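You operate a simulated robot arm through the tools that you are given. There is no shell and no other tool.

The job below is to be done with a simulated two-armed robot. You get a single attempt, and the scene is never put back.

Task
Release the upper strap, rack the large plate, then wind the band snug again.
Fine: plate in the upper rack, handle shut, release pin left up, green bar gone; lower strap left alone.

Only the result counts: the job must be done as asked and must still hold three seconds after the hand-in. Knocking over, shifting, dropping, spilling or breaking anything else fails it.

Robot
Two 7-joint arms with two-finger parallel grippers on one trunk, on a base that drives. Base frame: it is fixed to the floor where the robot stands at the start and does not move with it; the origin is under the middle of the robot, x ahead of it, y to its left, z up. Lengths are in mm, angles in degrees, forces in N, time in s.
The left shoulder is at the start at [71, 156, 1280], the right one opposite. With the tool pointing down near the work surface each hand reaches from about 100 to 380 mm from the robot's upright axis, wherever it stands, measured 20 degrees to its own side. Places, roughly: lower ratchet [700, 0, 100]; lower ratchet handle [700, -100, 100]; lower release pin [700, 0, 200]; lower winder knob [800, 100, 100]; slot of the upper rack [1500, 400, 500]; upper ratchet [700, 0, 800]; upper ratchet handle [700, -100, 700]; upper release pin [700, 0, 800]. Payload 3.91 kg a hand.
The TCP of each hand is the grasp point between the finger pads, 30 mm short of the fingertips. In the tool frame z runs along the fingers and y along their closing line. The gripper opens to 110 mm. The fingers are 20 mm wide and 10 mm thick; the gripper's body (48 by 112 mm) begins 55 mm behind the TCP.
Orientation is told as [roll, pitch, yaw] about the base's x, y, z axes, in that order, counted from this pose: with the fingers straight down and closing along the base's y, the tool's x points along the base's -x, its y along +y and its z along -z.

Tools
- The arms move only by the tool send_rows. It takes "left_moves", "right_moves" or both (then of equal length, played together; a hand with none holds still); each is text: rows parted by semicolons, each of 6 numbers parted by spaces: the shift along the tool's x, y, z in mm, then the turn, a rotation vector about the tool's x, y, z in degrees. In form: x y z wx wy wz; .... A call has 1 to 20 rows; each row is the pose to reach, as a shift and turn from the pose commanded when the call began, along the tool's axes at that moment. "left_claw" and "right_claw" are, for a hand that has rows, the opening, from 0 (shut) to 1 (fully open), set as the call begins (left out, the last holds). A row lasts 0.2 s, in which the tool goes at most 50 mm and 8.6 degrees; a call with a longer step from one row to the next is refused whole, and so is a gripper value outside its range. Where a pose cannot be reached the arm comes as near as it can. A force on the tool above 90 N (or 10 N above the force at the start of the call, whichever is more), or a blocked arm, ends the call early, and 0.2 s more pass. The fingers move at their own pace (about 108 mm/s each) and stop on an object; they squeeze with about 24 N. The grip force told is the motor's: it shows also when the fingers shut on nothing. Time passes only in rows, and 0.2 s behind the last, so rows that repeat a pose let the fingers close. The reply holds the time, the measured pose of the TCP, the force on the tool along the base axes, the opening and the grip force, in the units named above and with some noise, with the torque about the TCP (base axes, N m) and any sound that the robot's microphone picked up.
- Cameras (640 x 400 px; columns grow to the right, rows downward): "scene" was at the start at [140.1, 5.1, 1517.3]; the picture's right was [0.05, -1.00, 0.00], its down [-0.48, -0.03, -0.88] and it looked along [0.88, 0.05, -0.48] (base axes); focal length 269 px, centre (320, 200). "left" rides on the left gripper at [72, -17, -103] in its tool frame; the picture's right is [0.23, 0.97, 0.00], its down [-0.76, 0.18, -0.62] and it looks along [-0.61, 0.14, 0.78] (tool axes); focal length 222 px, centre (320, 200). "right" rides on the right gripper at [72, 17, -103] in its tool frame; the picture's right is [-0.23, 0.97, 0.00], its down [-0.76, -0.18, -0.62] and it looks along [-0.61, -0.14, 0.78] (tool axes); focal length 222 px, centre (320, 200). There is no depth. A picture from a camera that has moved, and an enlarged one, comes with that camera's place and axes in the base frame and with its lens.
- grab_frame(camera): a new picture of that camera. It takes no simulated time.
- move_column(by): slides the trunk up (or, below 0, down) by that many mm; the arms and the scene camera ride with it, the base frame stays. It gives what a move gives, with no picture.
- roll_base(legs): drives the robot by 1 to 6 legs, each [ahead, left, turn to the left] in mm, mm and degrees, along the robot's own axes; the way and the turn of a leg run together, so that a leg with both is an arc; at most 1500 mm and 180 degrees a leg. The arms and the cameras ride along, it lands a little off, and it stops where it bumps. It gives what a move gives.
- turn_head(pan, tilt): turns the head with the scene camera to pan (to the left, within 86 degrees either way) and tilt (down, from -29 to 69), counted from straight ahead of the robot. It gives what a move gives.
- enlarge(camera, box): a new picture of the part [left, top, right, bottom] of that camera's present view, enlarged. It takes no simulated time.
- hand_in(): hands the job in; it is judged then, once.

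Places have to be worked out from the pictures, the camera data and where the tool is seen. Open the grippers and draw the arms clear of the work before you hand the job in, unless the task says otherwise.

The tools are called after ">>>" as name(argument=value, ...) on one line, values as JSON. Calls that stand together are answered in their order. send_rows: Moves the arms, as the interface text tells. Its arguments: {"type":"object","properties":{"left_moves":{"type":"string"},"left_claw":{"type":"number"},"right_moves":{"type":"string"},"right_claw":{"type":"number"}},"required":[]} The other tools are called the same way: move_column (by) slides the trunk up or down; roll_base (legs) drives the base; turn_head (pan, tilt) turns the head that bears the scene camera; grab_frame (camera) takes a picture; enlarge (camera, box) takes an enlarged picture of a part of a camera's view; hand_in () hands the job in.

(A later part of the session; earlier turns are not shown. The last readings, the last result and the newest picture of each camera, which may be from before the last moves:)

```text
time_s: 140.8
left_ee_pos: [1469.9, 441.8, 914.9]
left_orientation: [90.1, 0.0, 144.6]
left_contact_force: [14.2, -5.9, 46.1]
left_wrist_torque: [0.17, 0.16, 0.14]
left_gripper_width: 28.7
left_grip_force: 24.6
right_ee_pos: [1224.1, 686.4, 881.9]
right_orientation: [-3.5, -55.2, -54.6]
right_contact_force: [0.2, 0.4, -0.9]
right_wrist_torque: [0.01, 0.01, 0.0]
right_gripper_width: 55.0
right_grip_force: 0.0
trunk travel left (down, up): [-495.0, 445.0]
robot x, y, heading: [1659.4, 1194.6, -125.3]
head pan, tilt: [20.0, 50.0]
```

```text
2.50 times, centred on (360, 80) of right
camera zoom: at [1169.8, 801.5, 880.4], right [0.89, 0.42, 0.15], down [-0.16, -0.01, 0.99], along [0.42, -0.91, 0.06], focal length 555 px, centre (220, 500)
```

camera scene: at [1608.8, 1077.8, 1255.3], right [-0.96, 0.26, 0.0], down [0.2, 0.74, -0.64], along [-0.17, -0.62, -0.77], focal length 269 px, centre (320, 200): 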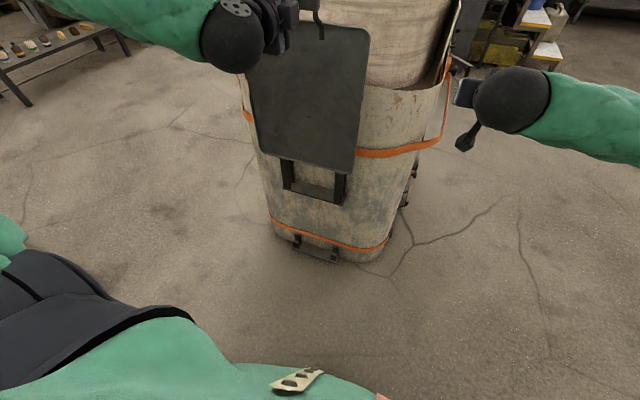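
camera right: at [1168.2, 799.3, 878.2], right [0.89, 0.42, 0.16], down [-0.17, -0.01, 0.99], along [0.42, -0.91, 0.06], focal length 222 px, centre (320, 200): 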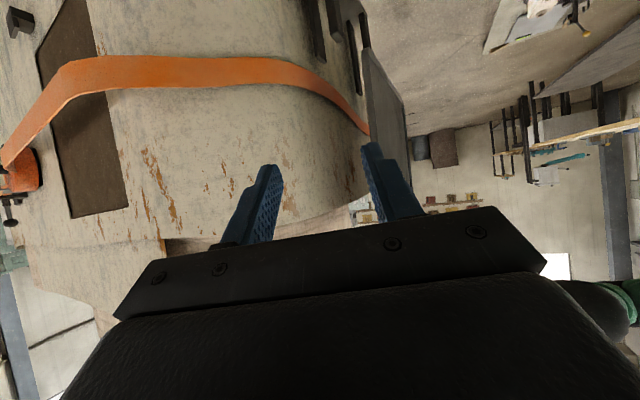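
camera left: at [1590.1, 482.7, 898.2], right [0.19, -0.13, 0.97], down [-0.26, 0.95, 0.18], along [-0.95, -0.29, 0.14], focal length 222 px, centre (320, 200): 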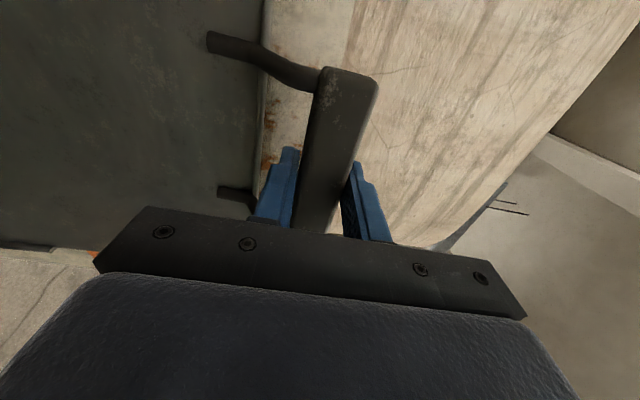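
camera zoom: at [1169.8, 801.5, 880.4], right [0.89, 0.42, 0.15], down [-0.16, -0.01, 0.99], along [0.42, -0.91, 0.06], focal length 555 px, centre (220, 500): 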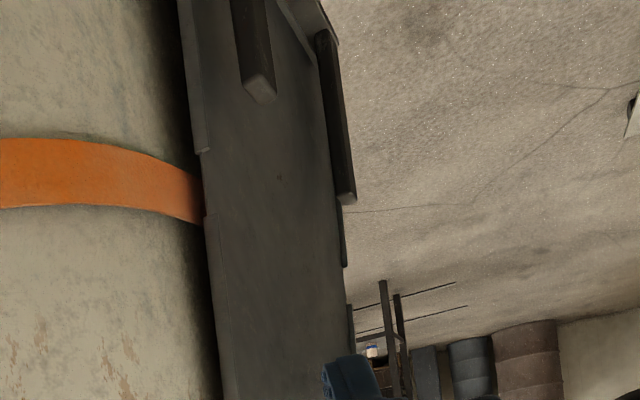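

Still pressing down with about 46 N; I raise 3 mm more, then open the fingers.

>>> send_rows(left_moves="0 1.5 0 0 0 0; 0 3 0 0 0 0; 0 3 0 0 0 0")

>>> send_rows(left_moves="0 0 0 0 0 0; 0 0 0 0 0 0; 0 0 0 0 0 0", left_claw=0.45)

>>> grab_frame(camera="left")

>>> enlarge(camera="scene", box=[240, 60, 400, 220])

```text
time_s: 141.6
left_ee_pos: [1470.4, 440.8, 916.2]
left_orientation: [89.9, 0.1, 144.4]
left_contact_force: [10.4, -4.4, 23.3]
left_wrist_torque: [0.37, -0.23, -0.01]
left_gripper_width: 28.4
left_grip_force: 23.7
right_ee_pos: [1223.1, 686.2, 879.6]
right_orientation: [-3.2, -55.3, -54.8]
right_contact_force: [-0.8, -0.2, -0.2]
right_wrist_torque: [0.01, 0.07, 0.0]
right_gripper_width: 55.1
right_grip_force: 0.1
trunk travel left (down, up): [-495.0, 445.0]
robot x, y, heading: [1663.2, 1197.5, -125.5]
head pan, tilt: [20.0, 50.0]
```

```text
time_s: 142.4
left_ee_pos: [1470.0, 439.0, 916.0]
left_orientation: [89.8, 0.1, 144.6]
left_contact_force: [-0.2, 0.5, 0.2]
left_wrist_torque: [0.03, -0.01, 0.01]
left_gripper_width: 49.6
left_grip_force: 0.0
right_ee_pos: [1221.6, 684.1, 880.7]
right_orientation: [-3.2, -55.2, -54.9]
right_contact_force: [-0.2, 0.7, -0.4]
right_wrist_torque: [0.05, -0.01, 0.0]
right_gripper_width: 55.2
right_grip_force: 0.1
trunk travel left (down, up): [-495.0, 445.0]
robot x, y, heading: [1661.6, 1195.4, -125.2]
head pan, tilt: [20.0, 50.0]
```

```text
taken
camera left: at [1588.6, 481.2, 898.8], right [0.18, -0.13, 0.97], down [-0.26, 0.95, 0.18], along [-0.95, -0.29, 0.14], focal length 222 px, centre (320, 200)
```

left: 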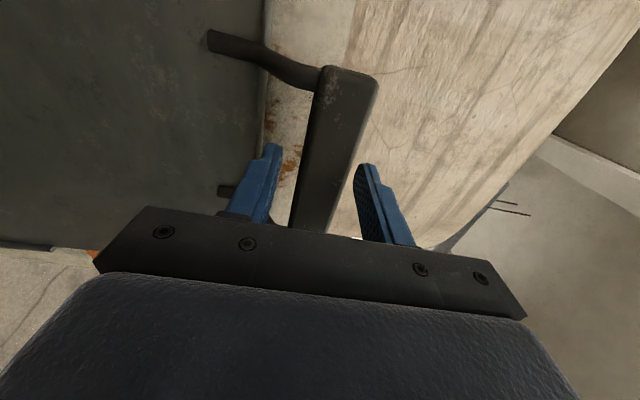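

```text
2.50 times, centred on (320, 140) of scene
camera zoom: at [1608.8, 1078.7, 1255.3], right [-0.96, 0.26, 0.0], down [0.2, 0.74, -0.64], along [-0.17, -0.62, -0.77], focal length 673 px, centre (320, 350)
```

zoom: 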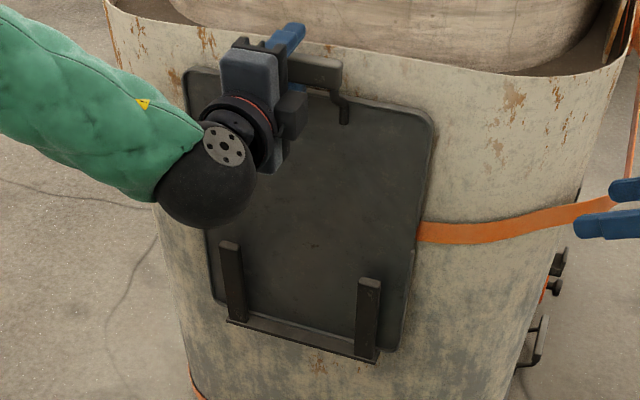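

The plate stands in the rack by itself. I withdraw the left hand straight back and verify.

>>> send_rows(left_moves="0 0 -15 0 0 0; 0 0 -30 0 0 0; 0 0 -45 0 0 0; 0 0 -60 0 0 0; 0 0 -75 0 0 0; 0 0 -85 0 0 0")

>>> enlarge(camera="scene", box=[240, 60, 400, 220])

>>> enlarge(camera="right", box=[260, 0, 460, 160])

```text
time_s: 143.8
left_ee_pos: [1517.4, 509.9, 917.7]
left_orientation: [90.0, 0.1, 144.7]
left_contact_force: [-0.8, -0.2, 0.3]
left_wrist_torque: [-0.01, 0.01, 0.03]
left_gripper_width: 49.4
left_grip_force: 0.1
right_ee_pos: [1222.8, 685.7, 880.9]
right_orientation: [-3.3, -55.1, -54.8]
right_contact_force: [-0.4, 0.4, 0.2]
right_wrist_torque: [0.0, 0.01, 0.04]
right_gripper_width: 55.0
right_grip_force: 0.1
trunk travel left (down, up): [-495.0, 445.0]
robot x, y, heading: [1662.6, 1193.7, -125.4]
head pan, tilt: [20.0, 50.0]
```

```text
2.50 times, centred on (320, 140) of scene
camera zoom: at [1608.9, 1078.6, 1255.3], right [-0.96, 0.26, 0.0], down [0.2, 0.74, -0.64], along [-0.17, -0.62, -0.77], focal length 673 px, centre (320, 350)
```

zoom: 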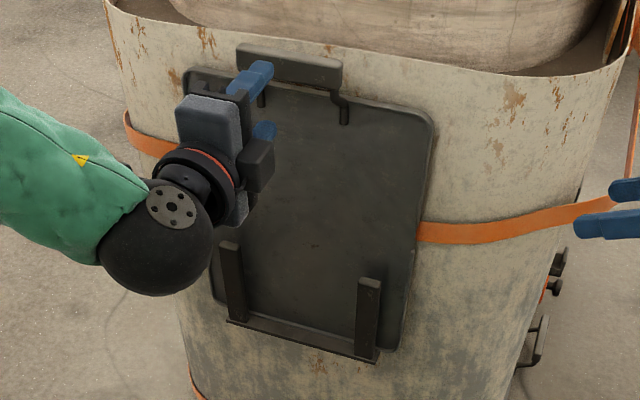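

```text
2.50 times, centred on (360, 80) of right
camera zoom: at [1168.5, 799.9, 878.7], right [0.89, 0.42, 0.16], down [-0.17, -0.01, 0.99], along [0.42, -0.91, 0.06], focal length 555 px, centre (220, 500)
```

zoom: 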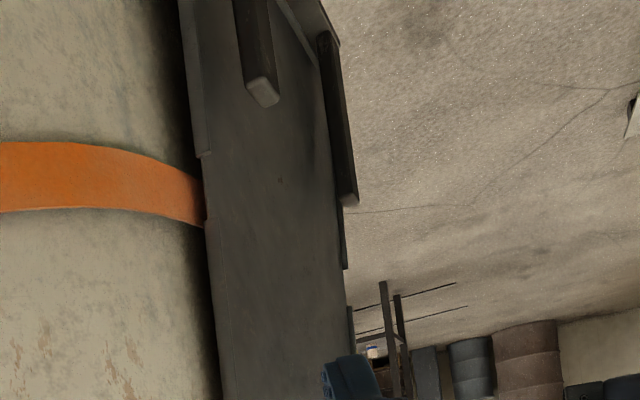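

The plate is seated between all four posts. I raise the column so both hands are above everything, and turn the right hand back to its working attitude.

>>> move_column(by=250)

>>> send_rows(right_moves="4.7 -3.2 -6.5 6.5 -0.8 3.9; 9.4 -6.5 -13.1 12.9 -1.7 7.8; 14 -9.7 -19.6 19.4 -2.5 11.8; 18.7 -12.9 -26.1 25.9 -3.4 15.7; 23.4 -16.2 -32.7 32.3 -4.2 19.6; 28.1 -19.4 -39.2 38.8 -5.1 23.5; 32.7 -22.6 -45.7 45.3 -5.9 27.5; 37.4 -25.9 -52.3 51.7 -6.8 31.4; 42.1 -29.1 -58.8 58.2 -7.6 35.3; 42.1 -29.1 -58.8 58.2 -7.6 35.3")

>>> grab_frame(camera="scene")

```text
time_s: 146.4
left_ee_pos: [1518.2, 509.9, 1167.1]
left_orientation: [89.9, 0.1, 144.6]
left_contact_force: [-1.1, 0.1, -0.2]
left_wrist_torque: [0.03, 0.01, -0.03]
left_gripper_width: 49.4
left_grip_force: 0.1
right_ee_pos: [1222.7, 685.2, 1129.0]
right_orientation: [-3.1, -55.2, -54.7]
right_contact_force: [-1.2, -0.1, -0.6]
right_wrist_torque: [0.0, -0.01, -0.01]
right_gripper_width: 54.9
right_grip_force: 0.1
trunk travel left (down, up): [-745.0, 195.0]
robot x, y, heading: [1661.0, 1191.1, -125.4]
head pan, tilt: [20.0, 50.0]
```

```text
time_s: 148.8
left_ee_pos: [1519.7, 509.3, 1166.4]
left_orientation: [90.0, 0.0, 144.6]
left_contact_force: [0.9, -0.9, -0.8]
left_wrist_torque: [0.01, 0.02, -0.02]
left_gripper_width: 49.5
left_grip_force: 0.1
right_ee_pos: [1175.7, 746.9, 1062.1]
right_orientation: [-0.2, -58.6, -125.3]
right_contact_force: [0.2, 0.4, -0.2]
right_wrist_torque: [0.04, 0.02, -0.05]
right_gripper_width: 55.0
right_grip_force: 0.0
right hand out of reach, approached as far as the arm can: row 8
trunk travel left (down, up): [-745.0, 195.0]
robot x, y, heading: [1659.7, 1194.9, -125.2]
head pan, tilt: [20.0, 50.0]
stopped in row 10 (right hand): the arm was blocked; the commanded pose is now the measured one
```

```text
taken
camera scene: at [1611.3, 1077.6, 1505.1], right [-0.96, 0.26, 0.0], down [0.2, 0.74, -0.64], along [-0.17, -0.62, -0.77], focal length 269 px, centre (320, 200)
```

scene: 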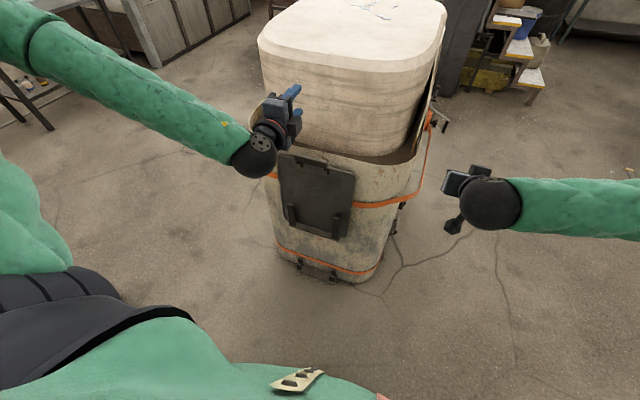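

Both hands are clear and the racked plate stands upright. I drive back around to the ratchet side.

>>> roll_base(legs=[[0, -1280, 0], [0, 0, 88], [0, -700, 0]])

```text
time_s: 162.3
left_ee_pos: [884.1, 1211.5, 1168.1]
left_orientation: [89.9, 0.2, -128.4]
left_contact_force: [0.4, 0.1, -0.2]
left_wrist_torque: [0.01, 0.0, -0.03]
left_gripper_width: 49.4
left_grip_force: 0.1
right_ee_pos: [628.8, 879.0, 1062.3]
right_orientation: [0.1, -58.4, -38.4]
right_contact_force: [-0.2, 1.0, 0.2]
right_wrist_torque: [-0.02, 0.02, 0.0]
right_gripper_width: 54.9
right_grip_force: 0.1
trunk travel left (down, up): [-745.0, 195.0]
robot x, y, heading: [207.6, 1393.4, -38.3]
head pan, tilt: [20.0, 50.0]
```

I correct the heading and continue to the ratchet, stopping at the same stand-off as before.

>>> roll_base(legs=[[0, 0, 2.8], [0, -688, 0]])

>>> turn_head(pan=0, tilt=35)

>>> grab_frame(camera="scene")

```text
time_s: 166.4
left_ee_pos: [497.9, 689.5, 1167.7]
left_orientation: [90.0, 0.1, -126.5]
left_contact_force: [0.3, -0.3, -0.2]
left_wrist_torque: [0.0, 0.01, 0.02]
left_gripper_width: 49.7
left_grip_force: 0.1
right_ee_pos: [253.1, 351.3, 1062.0]
right_orientation: [0.0, -58.5, -36.7]
right_contact_force: [-0.4, 0.1, -0.3]
right_wrist_torque: [-0.01, -0.01, -0.02]
right_gripper_width: 55.0
right_grip_force: 0.1
trunk travel left (down, up): [-745.0, 195.0]
robot x, y, heading: [-183.3, 849.3, -36.6]
head pan, tilt: [20.0, 50.0]
```

```text
time_s: 167.3
left_ee_pos: [497.9, 690.7, 1167.1]
left_orientation: [90.0, 0.0, -126.6]
left_contact_force: [-0.6, -0.4, 0.8]
left_wrist_torque: [0.03, 0.02, 0.02]
left_gripper_width: 49.4
left_grip_force: 0.0
right_ee_pos: [252.3, 351.1, 1062.4]
right_orientation: [0.0, -58.5, -36.6]
right_contact_force: [0.7, 0.3, 0.0]
right_wrist_torque: [0.01, -0.01, 0.0]
right_gripper_width: 54.8
right_grip_force: 0.0
trunk travel left (down, up): [-745.0, 195.0]
robot x, y, heading: [-181.2, 845.5, -36.0]
head pan, tilt: [0.0, 35.0]
```

```text
taken
camera scene: at [-73.4, 765.0, 1526.9], right [-0.59, -0.81, 0.0], down [-0.46, 0.34, -0.82], along [0.66, -0.49, -0.57], focal length 269 px, centre (320, 200)
```

scene: 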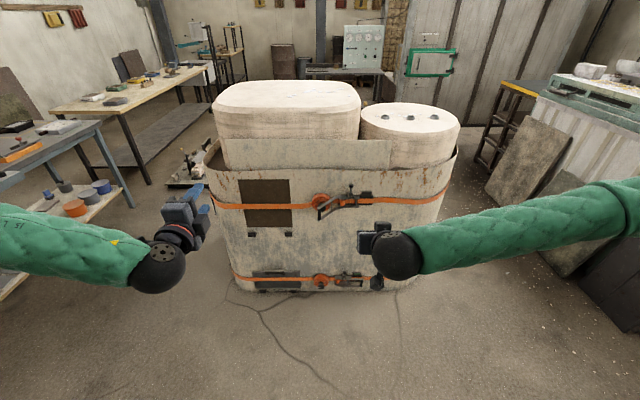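

I trim the heading, lower the column to working height (shoulders at ~880) and move up to the previous stand-off at u -370.

>>> move_column(by=-420)

>>> roll_base(legs=[[0, 0, 1.0], [265, -10, 0]])

>>> turn_head(pan=-5, tilt=25)

>>> grab_frame(camera="scene")

```text
refused: -420 is not a number from -400 to 400
```

```text
time_s: 169.5
left_ee_pos: [710.0, 534.2, 1167.0]
left_orientation: [90.0, 0.1, -126.0]
left_contact_force: [0.3, 0.1, -0.1]
left_wrist_torque: [0.04, 0.0, 0.01]
left_gripper_width: 49.6
left_grip_force: 0.1
right_ee_pos: [466.0, 193.3, 1061.5]
right_orientation: [0.2, -58.4, -36.0]
right_contact_force: [0.1, -0.4, -0.1]
right_wrist_torque: [0.02, 0.0, -0.01]
right_gripper_width: 54.9
right_grip_force: 0.2
trunk travel left (down, up): [-745.0, 195.0]
robot x, y, heading: [23.2, 683.8, -35.9]
head pan, tilt: [0.0, 35.0]
```

```text
time_s: 170.2
left_ee_pos: [709.7, 535.0, 1167.2]
left_orientation: [90.0, 0.1, -126.0]
left_contact_force: [1.0, 0.1, 0.1]
left_wrist_torque: [-0.01, 0.0, -0.03]
left_gripper_width: 49.7
left_grip_force: 0.0
right_ee_pos: [466.9, 193.1, 1060.4]
right_orientation: [0.0, -58.6, -36.1]
right_contact_force: [0.8, -0.1, 0.5]
right_wrist_torque: [0.01, 0.0, 0.01]
right_gripper_width: 54.8
right_grip_force: 0.0
trunk travel left (down, up): [-745.0, 195.0]
robot x, y, heading: [25.4, 687.1, -35.7]
head pan, tilt: [-5.0, 25.0]
```

```text
taken
camera scene: at [135.4, 594.7, 1542.6], right [-0.65, -0.76, 0.0], down [-0.32, 0.28, -0.91], along [0.69, -0.59, -0.42], focal length 269 px, centre (320, 200)
```

scene: 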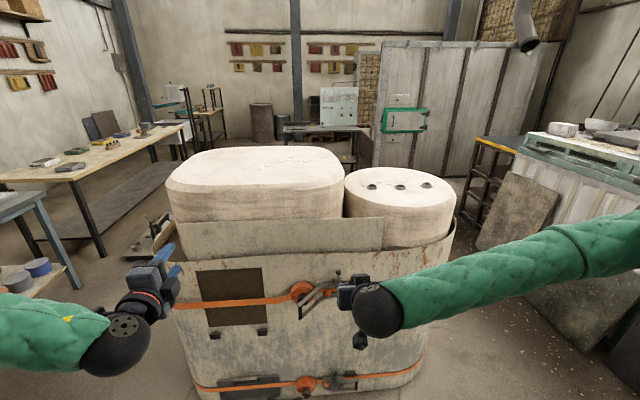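

Position is good. I lower the column by 400 (limit per call), both hands being ~350 mm clear of the wall.

>>> move_column(by=-400)

>>> enlarge(camera="scene", box=[180, 110, 440, 270])

>>> grab_frame(camera="right")

```text
time_s: 174.0
left_ee_pos: [708.6, 535.5, 766.8]
left_orientation: [90.0, 0.1, -126.0]
left_contact_force: [-0.2, -0.2, 0.0]
left_wrist_torque: [0.01, 0.0, -0.01]
left_gripper_width: 49.5
left_grip_force: 0.1
right_ee_pos: [466.1, 193.1, 662.2]
right_orientation: [0.0, -58.5, -36.1]
right_contact_force: [0.5, -0.2, 0.2]
right_wrist_torque: [-0.03, 0.01, 0.0]
right_gripper_width: 55.0
right_grip_force: 0.1
trunk travel left (down, up): [-345.0, 595.0]
robot x, y, heading: [25.3, 683.3, -35.6]
head pan, tilt: [-5.0, 25.0]
```

```text
2.46 times, centred on (310, 190) of scene
camera zoom: at [134.8, 595.1, 1142.8], right [-0.65, -0.76, 0.0], down [-0.32, 0.28, -0.91], along [0.69, -0.59, -0.42], focal length 662 px, centre (345, 225)
```

zoom: 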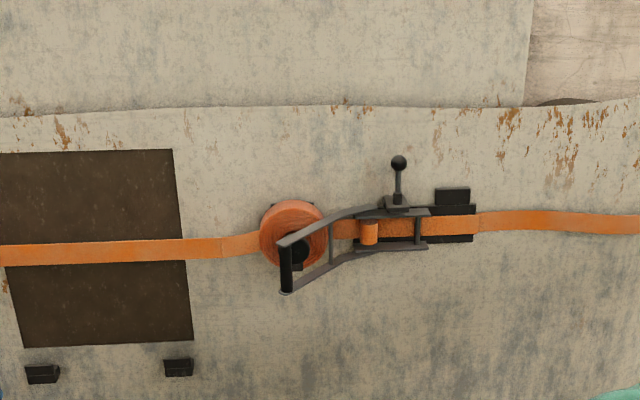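

```text
taken
camera right: at [374.5, 280.7, 653.7], right [0.67, 0.72, 0.19], down [-0.21, -0.07, 0.97], along [0.71, -0.69, 0.11], focal length 222 px, centre (320, 200)
```

right: 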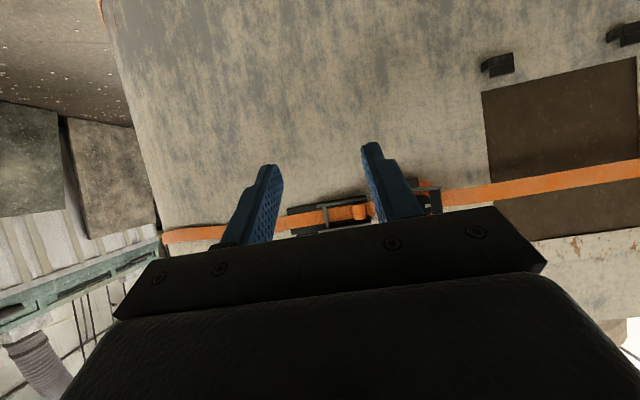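

The handle is still open (bar near u 487, v 570, z 742), band slack and pin up. I bring the right hand to a pre-grasp 80 mm before the bar.

>>> send_rows(right_moves="-24.6 20.5 9.3 0 -0.9 0; -49.3 41 18.6 0 -1.9 0; -73.9 61.5 27.9 0 -2.8 0; -98.5 82 37.1 0 -3.7 0; -123.1 102.5 46.4 0 -4.6 0; -147.8 123 55.7 0 -5.6 0; -172.4 143.5 65 0 -6.5 0; -172.4 143.5 65 0 -6.5 0", right_claw=0.5)

>>> grab_frame(camera="right")

```text
time_s: 175.8
left_ee_pos: [707.5, 535.7, 768.2]
left_orientation: [90.0, 0.1, -125.9]
left_contact_force: [0.6, 0.6, 0.1]
left_wrist_torque: [-0.02, -0.02, -0.02]
left_gripper_width: 49.5
left_grip_force: 0.0
right_ee_pos: [667.3, 225.9, 774.9]
right_orientation: [0.0, -65.1, -36.1]
right_contact_force: [-0.2, 0.5, -0.7]
right_wrist_torque: [0.01, 0.01, 0.02]
right_gripper_width: 55.2
right_grip_force: 0.0
trunk travel left (down, up): [-345.0, 595.0]
robot x, y, heading: [25.5, 687.0, -35.7]
head pan, tilt: [-5.0, 25.0]
```

```text
taken
camera right: at [576.0, 311.3, 752.6], right [0.65, 0.73, 0.21], down [-0.3, 0.0, 0.95], along [0.7, -0.68, 0.22], focal length 222 px, centre (320, 200)
```

right: 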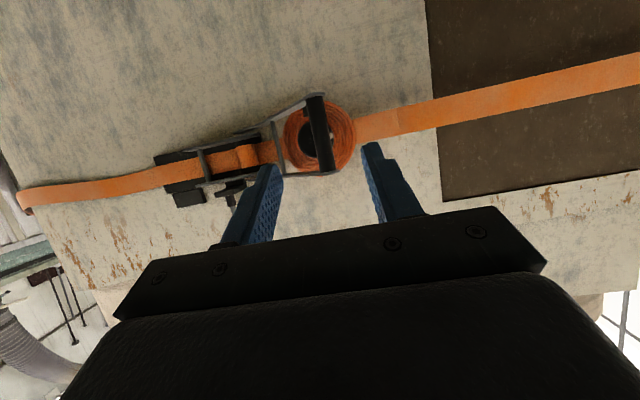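

The bar is right on the tool axis. I advance 77 mm and close on it.

>>> send_rows(right_moves="0 2 20 0 0 0; 0 2 40 0 0 0; 0 2 60 0 0 0; 0 2 77 0 0 0; 0 2 77 0 0 0")

>>> send_rows(right_moves="0 0 0 0 0 0; 0 0 0 0 0 0; 0 0 0 0 0 0", right_claw=0)

>>> grab_frame(camera="right")

```text
time_s: 177.0
left_ee_pos: [707.8, 536.7, 766.3]
left_orientation: [89.9, 0.2, -126.0]
left_contact_force: [-0.3, 0.6, -0.4]
left_wrist_torque: [0.05, -0.01, -0.01]
left_gripper_width: 49.4
left_grip_force: 0.0
right_ee_pos: [725.2, 183.7, 742.2]
right_orientation: [-0.1, -65.0, -36.1]
right_contact_force: [0.9, -0.8, 0.2]
right_wrist_torque: [0.05, 0.01, -0.01]
right_gripper_width: 55.0
right_grip_force: 0.1
trunk travel left (down, up): [-345.0, 595.0]
robot x, y, heading: [25.8, 683.9, -35.8]
head pan, tilt: [-5.0, 25.0]
```

```text
time_s: 177.8
left_ee_pos: [708.0, 536.2, 766.9]
left_orientation: [90.0, 0.0, -126.0]
left_contact_force: [-0.1, 0.2, -0.5]
left_wrist_torque: [-0.03, 0.0, -0.03]
left_gripper_width: 49.4
left_grip_force: 0.1
right_ee_pos: [725.7, 182.7, 743.0]
right_orientation: [0.0, -65.0, -36.1]
right_contact_force: [-0.6, -3.4, -0.6]
right_wrist_torque: [-0.1, 0.0, -0.02]
right_gripper_width: 15.5
right_grip_force: 45.0
trunk travel left (down, up): [-345.0, 595.0]
robot x, y, heading: [24.3, 684.3, -35.7]
head pan, tilt: [-5.0, 25.0]
```

```text
taken
camera right: at [634.1, 269.2, 720.5], right [0.65, 0.73, 0.21], down [-0.3, 0.0, 0.95], along [0.7, -0.68, 0.22], focal length 222 px, centre (320, 200)
```

right: 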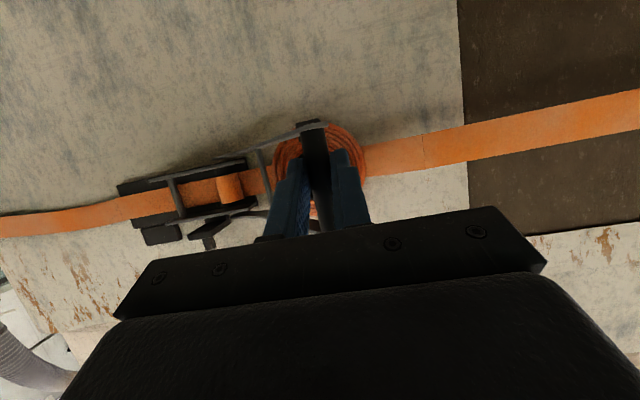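

Bar gripped. From the recorded poses the hinge is at u 591.5, v 457 with radius 154.5 mm; I swing the handle back along that arc, first half.

>>> send_rows(right_moves="6.2 -18.2 -13.3 0 0 0; 11.2 -36.1 -24.1 0 0 0; 15.2 -55.6 -32.5 0 0 0; 17.9 -76.2 -38.3 0 0 0; 19.4 -97.5 -41.6 0 0 0; 19.6 -119 -42.1 0 0 0; 18.6 -140.4 -39.8 0 0 0; 16.2 -161.2 -34.8 0 0 0; 16.2 -161.2 -34.8 0 0 0")

>>> enlarge(camera="scene", box=[220, 120, 440, 260])

```text
time_s: 179.8
left_ee_pos: [709.8, 535.8, 766.9]
left_orientation: [90.0, 0.0, -126.0]
left_contact_force: [-0.5, -0.9, -0.2]
left_wrist_torque: [0.0, -0.02, -0.02]
left_gripper_width: 49.5
left_grip_force: 0.0
right_ee_pos: [598.0, 73.1, 743.1]
right_orientation: [0.1, -64.9, -36.3]
right_contact_force: [-10.3, 1.5, -4.1]
right_wrist_torque: [-0.07, 0.19, -0.27]
right_gripper_width: 15.8
right_grip_force: 45.0
trunk travel left (down, up): [-345.0, 595.0]
robot x, y, heading: [28.2, 686.2, -35.8]
head pan, tilt: [-5.0, 25.0]
```

```text
2.86 times, centred on (330, 190) of scene
camera zoom: at [134.5, 594.7, 1142.8], right [-0.65, -0.76, 0.0], down [-0.32, 0.28, -0.91], along [0.69, -0.59, -0.42], focal length 769 px, centre (291, 229)
```

zoom: 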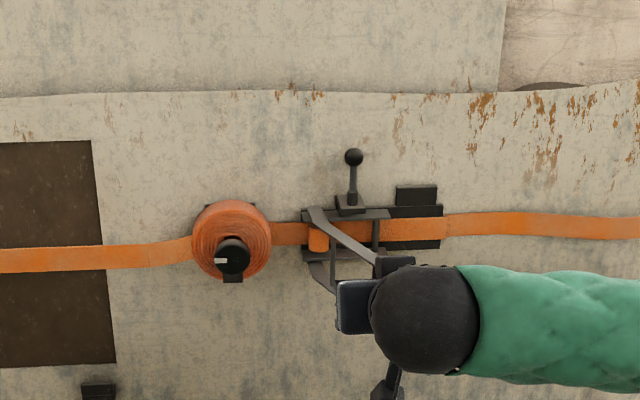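

Smooth, and the green bar stays gone. I complete the swing to the closed position.

>>> send_rows(right_moves="-3.5 -19.9 7.4 0 0 0; -8.1 -38.5 17.4 0 0 0; -13.8 -55.4 29.6 0 0 0; -20.4 -70.1 43.8 0 0 0; -27.8 -82.6 59.7 0 0 0; -36 -92.5 77.1 0 0 0; -44.5 -99.7 95.5 0 0 0; -51.3 -103.2 110 0 0 0; -52 -103.3 111.5 0 0 0; -52 -103.3 111.5 0 0 0")

>>> grab_frame(camera="right")

>>> enlarge(camera="scene", box=[220, 120, 440, 260])

```text
time_s: 182.0
left_ee_pos: [708.8, 535.7, 768.7]
left_orientation: [90.0, 0.2, -125.9]
left_contact_force: [0.4, 0.0, -0.2]
left_wrist_torque: [0.0, 0.0, -0.01]
left_gripper_width: 49.6
left_grip_force: 0.1
right_ee_pos: [637.9, -80.8, 743.2]
right_orientation: [0.1, -65.1, -36.3]
right_contact_force: [-8.9, -10.5, 4.7]
right_wrist_torque: [0.4, 0.67, -0.12]
right_gripper_width: 15.6
right_grip_force: 44.8
trunk travel left (down, up): [-345.0, 595.0]
robot x, y, heading: [24.6, 678.4, -35.9]
head pan, tilt: [-5.0, 25.0]
```

```text
taken
camera right: at [548.2, 6.1, 721.2], right [0.65, 0.73, 0.21], down [-0.3, 0.0, 0.95], along [0.7, -0.68, 0.22], focal length 222 px, centre (320, 200)
```

right: 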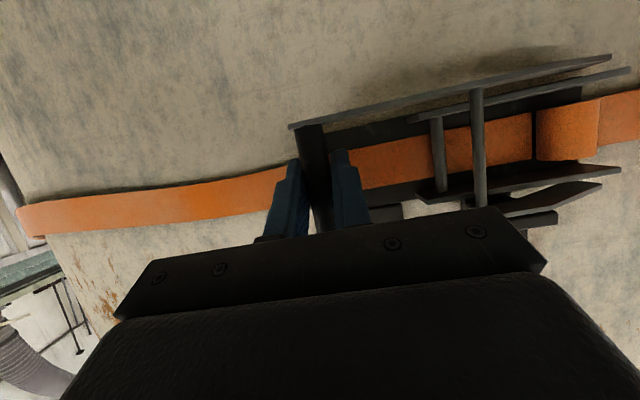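

```text
2.86 times, centred on (330, 190) of scene
camera zoom: at [134.2, 594.5, 1142.8], right [-0.65, -0.76, 0.0], down [-0.32, 0.28, -0.91], along [0.69, -0.59, -0.42], focal length 769 px, centre (291, 229)
```

zoom: 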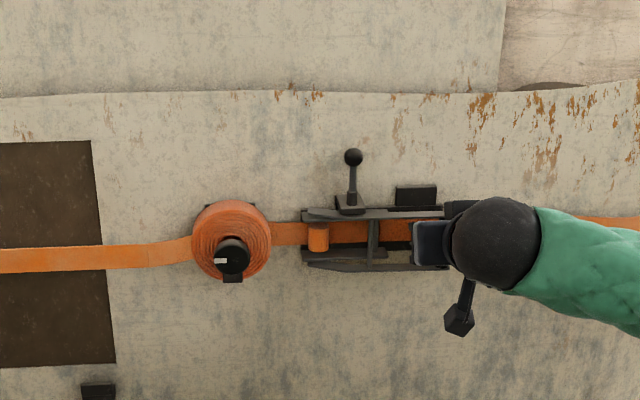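

The bar is back where it began (u 566). I press it in 3 mm more to be sure it is fully shut.

>>> send_rows(right_moves="-0.6 0 1.4 0 0 0; -1.3 0 2.7 0 0 0; -1.7 0 3.6 0 0 0; -1.7 0 3.6 0 0 0")

```text
time_s: 183.0
left_ee_pos: [707.7, 535.4, 768.1]
left_orientation: [89.9, 0.1, -126.1]
left_contact_force: [-0.7, 0.1, 0.1]
left_wrist_torque: [0.01, -0.01, 0.06]
left_gripper_width: 49.4
left_grip_force: 0.0
right_ee_pos: [642.6, -83.0, 742.9]
right_orientation: [0.1, -65.1, -36.3]
right_contact_force: [-14.7, -16.3, 13.0]
right_wrist_torque: [0.14, 0.4, -0.12]
right_gripper_width: 15.7
right_grip_force: 45.5
trunk travel left (down, up): [-345.0, 595.0]
robot x, y, heading: [25.7, 682.6, -35.9]
head pan, tilt: [-5.0, 25.0]
```

It still yields inward with little resistance, so I press a few millimetres more, easing 2 mm toward -v.

>>> send_rows(right_moves="-0.8 -1 1.8 0 0 0; -1.7 -2 3.6 0 0 0; -2.5 -2 5.4 0 0 0; -2.5 -2 5.4 0 0 0")

>>> grab_frame(camera="right")

```text
time_s: 184.0
left_ee_pos: [707.4, 535.5, 768.3]
left_orientation: [90.0, 0.2, -126.0]
left_contact_force: [-0.1, 0.7, -0.6]
left_wrist_torque: [0.01, 0.02, -0.03]
left_gripper_width: 49.5
left_grip_force: 0.1
right_ee_pos: [644.4, -85.6, 742.4]
right_orientation: [0.2, -65.0, -36.2]
right_contact_force: [-35.5, 11.8, 5.2]
right_wrist_torque: [0.02, 0.16, -0.05]
right_gripper_width: 16.1
right_grip_force: 45.0
trunk travel left (down, up): [-345.0, 595.0]
robot x, y, heading: [27.1, 686.7, -35.6]
head pan, tilt: [-5.0, 25.0]
```

```text
taken
camera right: at [553.4, 0.7, 720.9], right [0.65, 0.73, 0.21], down [-0.3, 0.0, 0.95], along [0.7, -0.68, 0.22], focal length 222 px, centre (320, 200)
```

right: 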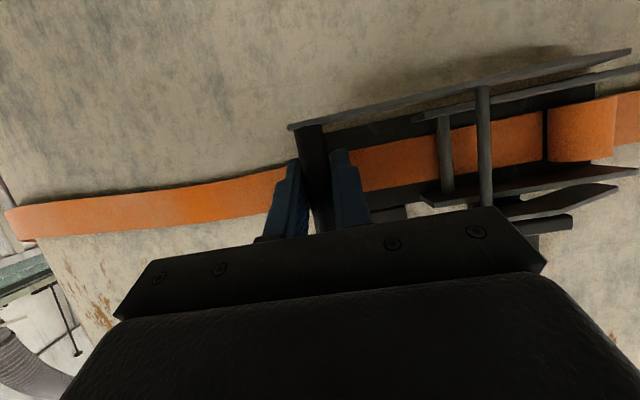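

Now a firm stop (36 N): the handle is fully shut. I open the right fingers and withdraw.

>>> send_rows(right_moves="0.8 0 -1.8 0 0 0; 0.8 0 -1.8 0 0 0; 0.8 0 -1.8 0 0 0", right_claw=0.5)

>>> send_rows(right_moves="0 0 -20 0 0 0; 0 0 -45 0 0 0; 0 0 -70 0 0 0; 0 0 -100 0 0 0")

>>> enlarge(camera="scene", box=[180, 100, 460, 260])

>>> grab_frame(camera="right")

```text
time_s: 184.8
left_ee_pos: [708.4, 535.9, 767.3]
left_orientation: [90.0, 0.2, -126.0]
left_contact_force: [0.5, -0.1, -1.0]
left_wrist_torque: [0.02, 0.01, -0.02]
left_gripper_width: 49.7
left_grip_force: 0.0
right_ee_pos: [644.3, -85.8, 742.5]
right_orientation: [0.1, -65.0, -36.1]
right_contact_force: [-0.8, 0.0, -0.3]
right_wrist_torque: [0.03, 0.0, 0.01]
right_gripper_width: 55.2
right_grip_force: 0.0
trunk travel left (down, up): [-345.0, 595.0]
robot x, y, heading: [28.4, 684.6, -35.8]
head pan, tilt: [-5.0, 25.0]
```

```text
time_s: 185.8
left_ee_pos: [707.7, 537.0, 767.7]
left_orientation: [89.9, 0.1, -126.0]
left_contact_force: [-0.1, 0.1, 0.0]
left_wrist_torque: [0.0, -0.03, 0.02]
left_gripper_width: 49.6
left_grip_force: 0.0
right_ee_pos: [572.5, -29.6, 786.3]
right_orientation: [0.1, -64.9, -36.1]
right_contact_force: [0.0, 0.1, 0.2]
right_wrist_torque: [-0.02, -0.06, 0.0]
right_gripper_width: 54.7
right_grip_force: 0.0
trunk travel left (down, up): [-345.0, 595.0]
robot x, y, heading: [26.3, 681.9, -35.8]
head pan, tilt: [-5.0, 25.0]
```

```text
2.29 times, centred on (320, 180) of scene
camera zoom: at [134.7, 595.2, 1142.8], right [-0.65, -0.76, 0.0], down [-0.32, 0.28, -0.91], along [0.69, -0.59, -0.42], focal length 615 px, centre (320, 246)
```

zoom: 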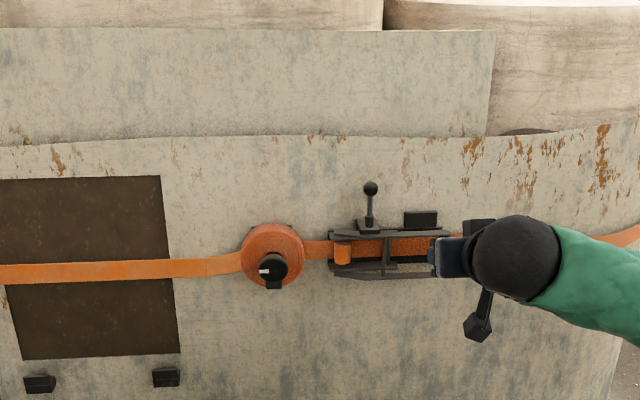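

```text
taken
camera right: at [481.1, 57.1, 762.3], right [0.65, 0.73, 0.21], down [-0.3, 0.0, 0.95], along [0.7, -0.68, 0.22], focal length 222 px, centre (320, 200)
```

right: 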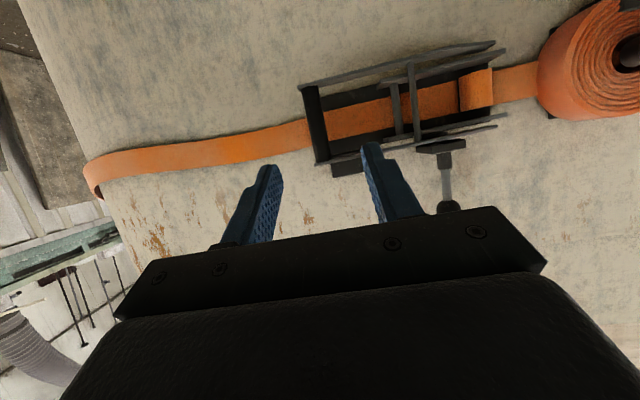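

Handle shut, pin up, green bar gone. Now the winder: I zoom on the spool to see which way the band is coiled.

>>> enlarge(camera="right", box=[500, 0, 640, 140])

>>> enlarge(camera="scene", box=[265, 180, 345, 240])

>>> grab_frame(camera="left")

```text
2.86 times, centred on (570, 70) of right
camera zoom: at [481.1, 57.1, 762.3], right [0.65, 0.73, 0.21], down [-0.3, 0.0, 0.95], along [0.7, -0.68, 0.22], focal length 635 px, centre (-394, 571)
```

zoom: 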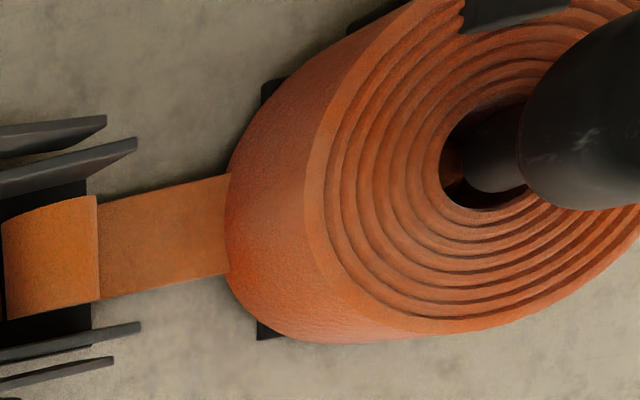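

```text
6.67 times, centred on (305, 210) of scene
camera zoom: at [134.7, 595.2, 1142.8], right [-0.65, -0.76, 0.0], down [-0.32, 0.28, -0.91], along [0.69, -0.59, -0.42], focal length 1794 px, centre (420, 133)
```

zoom: 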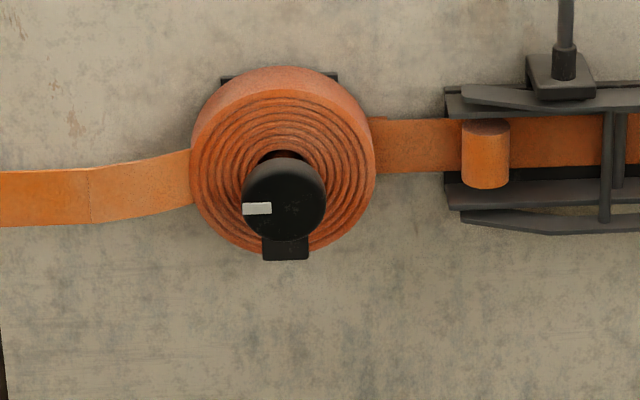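

```text
taken
camera left: at [667.4, 654.7, 750.1], right [0.13, 0.18, 0.97], down [-0.95, -0.25, 0.18], along [0.28, -0.95, 0.14], focal length 222 px, centre (320, 200)
```

left: 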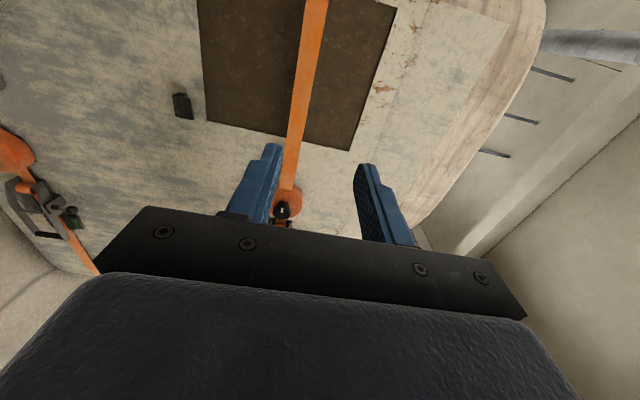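

The knob's end face is at about u 547, v 557.5, z 743.5, ~37 mm across, standing ~36 mm off the coil. I pull the right hand back and shift the base 200 mm right so the left arm faces the knob.

>>> send_rows(right_moves="0 0 -30 0 0 0; 0 0 -60 0 0 0; 0 0 -90 0 0 0; 0 0 -120 0 0 0")

>>> roll_base(legs=[[0, -200, 0]])

>>> turn_head(pan=8, tilt=25)

>>> grab_frame(camera="scene")

```text
time_s: 186.8
left_ee_pos: [709.3, 535.8, 767.3]
left_orientation: [89.9, 0.2, -126.0]
left_contact_force: [-0.4, 0.8, 0.2]
left_wrist_torque: [-0.01, -0.02, 0.02]
left_gripper_width: 49.5
left_grip_force: 0.1
right_ee_pos: [483.5, 32.8, 833.4]
right_orientation: [0.0, -65.1, -36.0]
right_contact_force: [-0.7, 0.2, -0.3]
right_wrist_torque: [-0.02, 0.01, 0.05]
right_gripper_width: 54.9
right_grip_force: 0.0
trunk travel left (down, up): [-345.0, 595.0]
robot x, y, heading: [25.2, 687.3, -36.2]
head pan, tilt: [-5.0, 25.0]
```

```text
time_s: 188.4
left_ee_pos: [589.7, 370.3, 768.7]
left_orientation: [89.9, 0.2, -126.2]
left_contact_force: [-0.2, 1.4, 0.6]
left_wrist_torque: [0.04, -0.02, 0.0]
left_gripper_width: 49.7
left_grip_force: 0.1
right_ee_pos: [365.8, -132.4, 832.1]
right_orientation: [0.2, -65.0, -36.3]
right_contact_force: [-0.2, 0.4, 0.3]
right_wrist_torque: [0.03, -0.01, -0.01]
right_gripper_width: 55.2
right_grip_force: 0.0
trunk travel left (down, up): [-345.0, 595.0]
robot x, y, heading: [-91.1, 521.8, -36.0]
head pan, tilt: [-5.0, 25.0]
```

```text
time_s: 189.2
left_ee_pos: [591.2, 371.4, 768.4]
left_orientation: [90.0, 0.1, -126.2]
left_contact_force: [-0.7, -0.3, -0.6]
left_wrist_torque: [-0.02, 0.0, 0.01]
left_gripper_width: 49.4
left_grip_force: 0.1
right_ee_pos: [364.3, -130.8, 833.0]
right_orientation: [0.2, -65.0, -36.2]
right_contact_force: [-0.7, -0.8, -0.8]
right_wrist_torque: [0.02, 0.01, -0.01]
right_gripper_width: 55.0
right_grip_force: 0.1
trunk travel left (down, up): [-345.0, 595.0]
robot x, y, heading: [-92.1, 519.2, -36.2]
head pan, tilt: [8.0, 25.0]
```

```text
taken
camera scene: at [28.7, 449.1, 1142.8], right [-0.47, -0.88, 0.0], down [-0.37, 0.2, -0.91], along [0.8, -0.43, -0.42], focal length 269 px, centre (320, 200)
```

scene: 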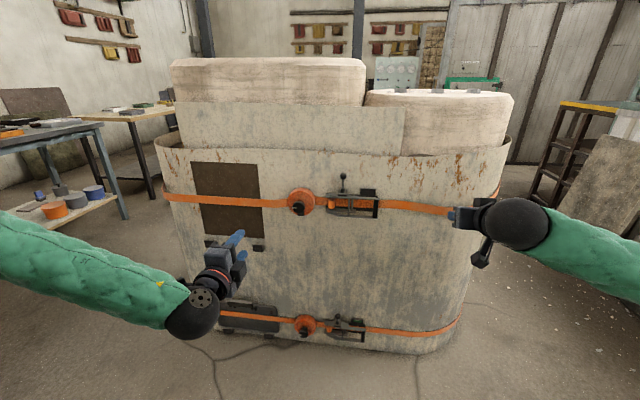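

I move the left hand to 70 mm in front of the knob, coaxial with it.

>>> send_rows(left_moves="-14 -4 35 0 0.1 0; -28 -8 71 0 0.2 0; -43 -12.5 106 0 0.4 0; -57 -17 141 0 0.5 0; -71 -21 177 0 0.6 0; -85 -25 212 0 0.7 0; -85 -25 212 0 0.7 0", left_claw=0.65)

>>> grab_frame(camera="left")

>>> enlarge(camera="scene", box=[220, 150, 400, 270])

```text
time_s: 190.8
left_ee_pos: [713.2, 177.2, 741.1]
left_orientation: [90.0, 0.2, -125.5]
left_contact_force: [-0.4, 0.4, 0.3]
left_wrist_torque: [-0.01, 0.0, 0.02]
left_gripper_width: 71.4
left_grip_force: 0.2
right_ee_pos: [363.2, -131.3, 833.4]
right_orientation: [0.0, -65.0, -36.2]
right_contact_force: [-1.0, 0.6, 0.6]
right_wrist_torque: [-0.03, 0.03, 0.02]
right_gripper_width: 54.7
right_grip_force: 0.0
trunk travel left (down, up): [-345.0, 595.0]
robot x, y, heading: [-91.7, 519.7, -36.0]
head pan, tilt: [8.0, 25.0]
```

```text
taken
camera left: at [672.0, 295.5, 724.2], right [0.13, 0.18, 0.97], down [-0.95, -0.26, 0.18], along [0.28, -0.95, 0.14], focal length 222 px, centre (320, 200)
```

left: 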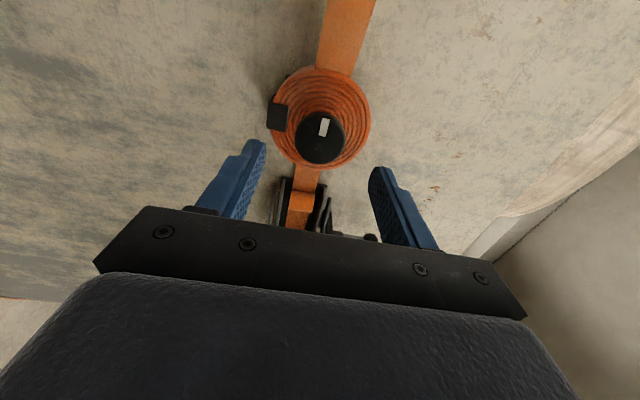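

```text
3.33 times, centred on (310, 210) of scene
camera zoom: at [28.7, 449.2, 1142.8], right [-0.47, -0.88, 0.0], down [-0.37, 0.2, -0.91], along [0.8, -0.42, -0.42], focal length 897 px, centre (353, 167)
```

zoom: 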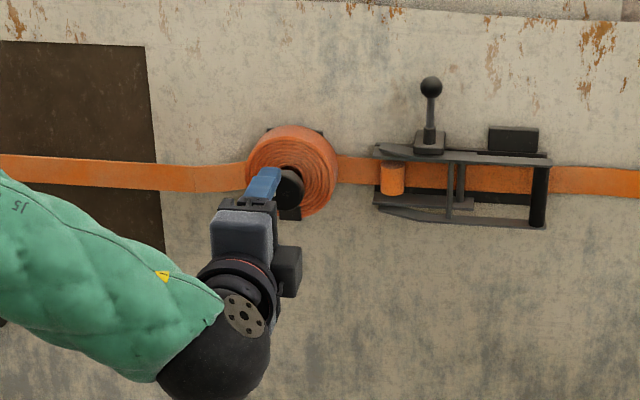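

The knob appears on the tool axis. I enlarge to measure its centre precisely.

>>> enlarge(camera="left", box=[260, 60, 390, 180])

```text
3.33 times, centred on (325, 120) of left
camera zoom: at [672.0, 295.5, 724.2], right [0.13, 0.18, 0.97], down [-0.95, -0.26, 0.18], along [0.28, -0.95, 0.14], focal length 740 px, centre (303, 467)
```

zoom: 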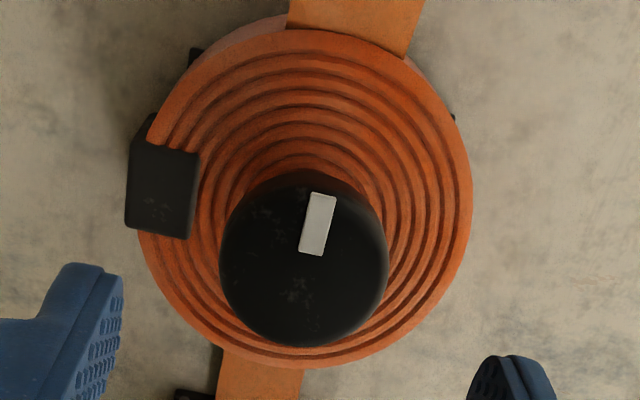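

The knob (≈41 mm) is coaxial within about 1 mm; a bracket tab below it sits at u ≈ 579, so fingertips must stay short of that. I advance 64 mm (tips at u ≈ 572) and close gently.

>>> send_rows(left_moves="0 0 16 0 0 0; 0 0 32 0 0 0; 0 0 48 0 0 0; 0 0 64 0 0 0; 0 0 64 0 0 0")

>>> grab_frame(camera="left")

```text
time_s: 192.0
left_ee_pos: [765.1, 144.9, 744.3]
left_orientation: [89.9, 0.1, -125.4]
left_contact_force: [0.9, -0.1, 0.8]
left_wrist_torque: [0.02, 0.01, 0.0]
left_gripper_width: 71.3
left_grip_force: 0.1
left hand out of reach, approached as far as the arm can: row 4, 5
right_ee_pos: [365.5, -132.3, 832.9]
right_orientation: [0.1, -65.0, -36.3]
right_contact_force: [-0.1, -0.4, -0.8]
right_wrist_torque: [-0.02, 0.0, 0.01]
right_gripper_width: 55.0
right_grip_force: 0.0
trunk travel left (down, up): [-345.0, 595.0]
robot x, y, heading: [-87.0, 519.9, -35.8]
head pan, tilt: [8.0, 25.0]
```

```text
taken
camera left: at [723.0, 262.8, 727.0], right [0.13, 0.18, 0.97], down [-0.95, -0.26, 0.18], along [0.28, -0.95, 0.14], focal length 222 px, centre (320, 200)
```

left: 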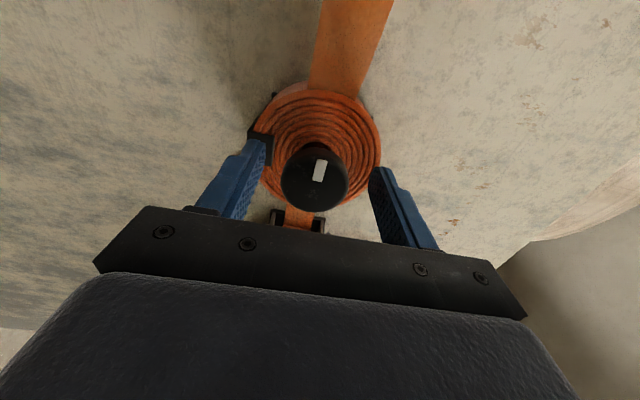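

The arm is at its far limit here. I back the hand off, drive the base 150 mm closer, and re-approach.

>>> send_rows(left_moves="0 0 -40 0 0 0; 0 0 -80 0 0 0; 0 0 -120 0 0 0; 0 0 -160 0 0 0; 0 0 -210 0 0 0")

>>> send_rows(right_moves="0 0 -30 0 0 0; 0 0 -60 0 0 0; 0 0 -60 0 0 0")

>>> roll_base(legs=[[150, 0, 0.4]])

>>> grab_frame(camera="left")

```text
time_s: 193.2
left_ee_pos: [592.9, 267.0, 746.1]
left_orientation: [89.9, 0.2, -125.5]
left_contact_force: [0.4, 0.3, -0.5]
left_wrist_torque: [0.01, 0.03, 0.01]
left_gripper_width: 71.5
left_grip_force: 0.0
right_ee_pos: [364.5, -132.3, 833.9]
right_orientation: [-0.1, -65.0, -36.3]
right_contact_force: [-0.1, 0.8, 0.6]
right_wrist_torque: [0.01, 0.03, -0.02]
right_gripper_width: 54.8
right_grip_force: 0.0
trunk travel left (down, up): [-345.0, 595.0]
robot x, y, heading: [-90.2, 521.7, -35.9]
head pan, tilt: [8.0, 25.0]
```

```text
time_s: 194.0
left_ee_pos: [595.4, 266.4, 746.1]
left_orientation: [90.0, 0.1, -125.5]
left_contact_force: [-0.2, 0.2, 0.1]
left_wrist_torque: [-0.03, -0.01, -0.01]
left_gripper_width: 71.5
left_grip_force: 0.1
right_ee_pos: [318.2, -97.8, 856.4]
right_orientation: [0.2, -65.0, -36.4]
right_contact_force: [-0.5, 0.9, -0.2]
right_wrist_torque: [0.03, -0.02, 0.0]
right_gripper_width: 54.8
right_grip_force: 0.0
trunk travel left (down, up): [-345.0, 595.0]
robot x, y, heading: [-91.8, 521.2, -36.4]
head pan, tilt: [8.0, 25.0]
```

```text
time_s: 195.4
left_ee_pos: [717.6, 183.7, 745.2]
left_orientation: [89.9, 0.1, -125.1]
left_contact_force: [0.5, 0.1, -0.4]
left_wrist_torque: [0.0, -0.02, -0.01]
left_gripper_width: 71.3
left_grip_force: 0.2
right_ee_pos: [447.0, -180.8, 856.3]
right_orientation: [0.1, -65.0, -35.7]
right_contact_force: [-0.7, 0.2, 0.7]
right_wrist_torque: [-0.02, -0.04, -0.02]
right_gripper_width: 54.9
right_grip_force: 0.1
trunk travel left (down, up): [-345.0, 595.0]
robot x, y, heading: [31.9, 432.1, -35.7]
head pan, tilt: [8.0, 25.0]
```

```text
taken
camera left: at [674.8, 302.8, 727.7], right [0.13, 0.18, 0.97], down [-0.95, -0.27, 0.18], along [0.29, -0.95, 0.14], focal length 222 px, centre (320, 200)
```

left: 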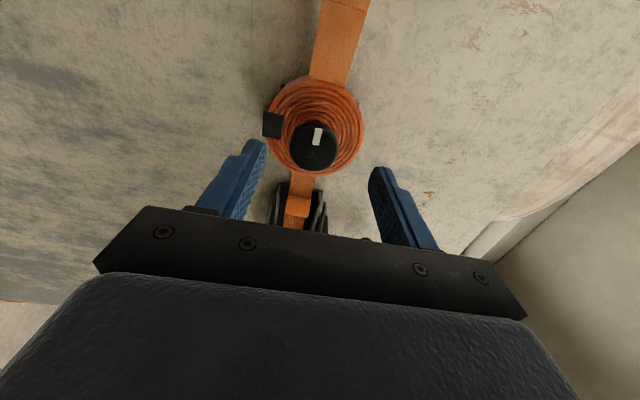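

Close now. I align laterally with the knob (8 mm right, 4 mm down) and check before advancing.

>>> send_rows(left_moves="-4 -2 0 0 -0.2 0; -8 -3.7 0 0 -0.4 0; -8 -3.7 0 0 -0.4 0")

>>> enlarge(camera="left", box=[260, 60, 390, 180])

```text
time_s: 196.2
left_ee_pos: [712.6, 180.2, 741.1]
left_orientation: [90.0, 0.1, -125.4]
left_contact_force: [0.7, 0.5, -0.1]
left_wrist_torque: [0.04, -0.01, -0.02]
left_gripper_width: 71.6
left_grip_force: 0.1
right_ee_pos: [445.9, -182.3, 856.7]
right_orientation: [0.1, -65.1, -35.8]
right_contact_force: [0.5, 0.3, 0.3]
right_wrist_torque: [-0.01, 0.02, -0.03]
right_gripper_width: 55.2
right_grip_force: 0.1
trunk travel left (down, up): [-345.0, 595.0]
robot x, y, heading: [26.7, 434.7, -35.5]
head pan, tilt: [8.0, 25.0]
```

```text
3.33 times, centred on (325, 120) of left
camera zoom: at [670.7, 297.5, 724.5], right [0.13, 0.18, 0.97], down [-0.95, -0.26, 0.18], along [0.29, -0.95, 0.14], focal length 740 px, centre (303, 467)
```

zoom: 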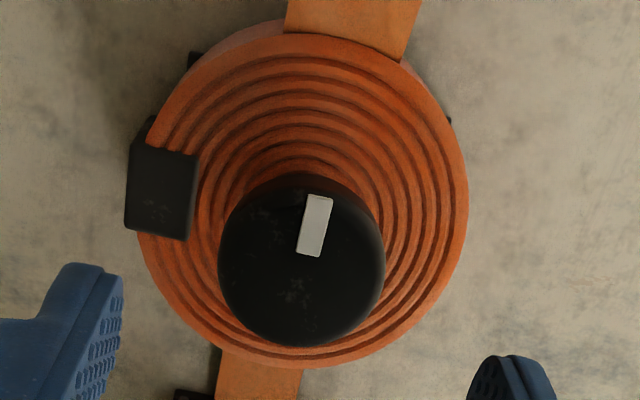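

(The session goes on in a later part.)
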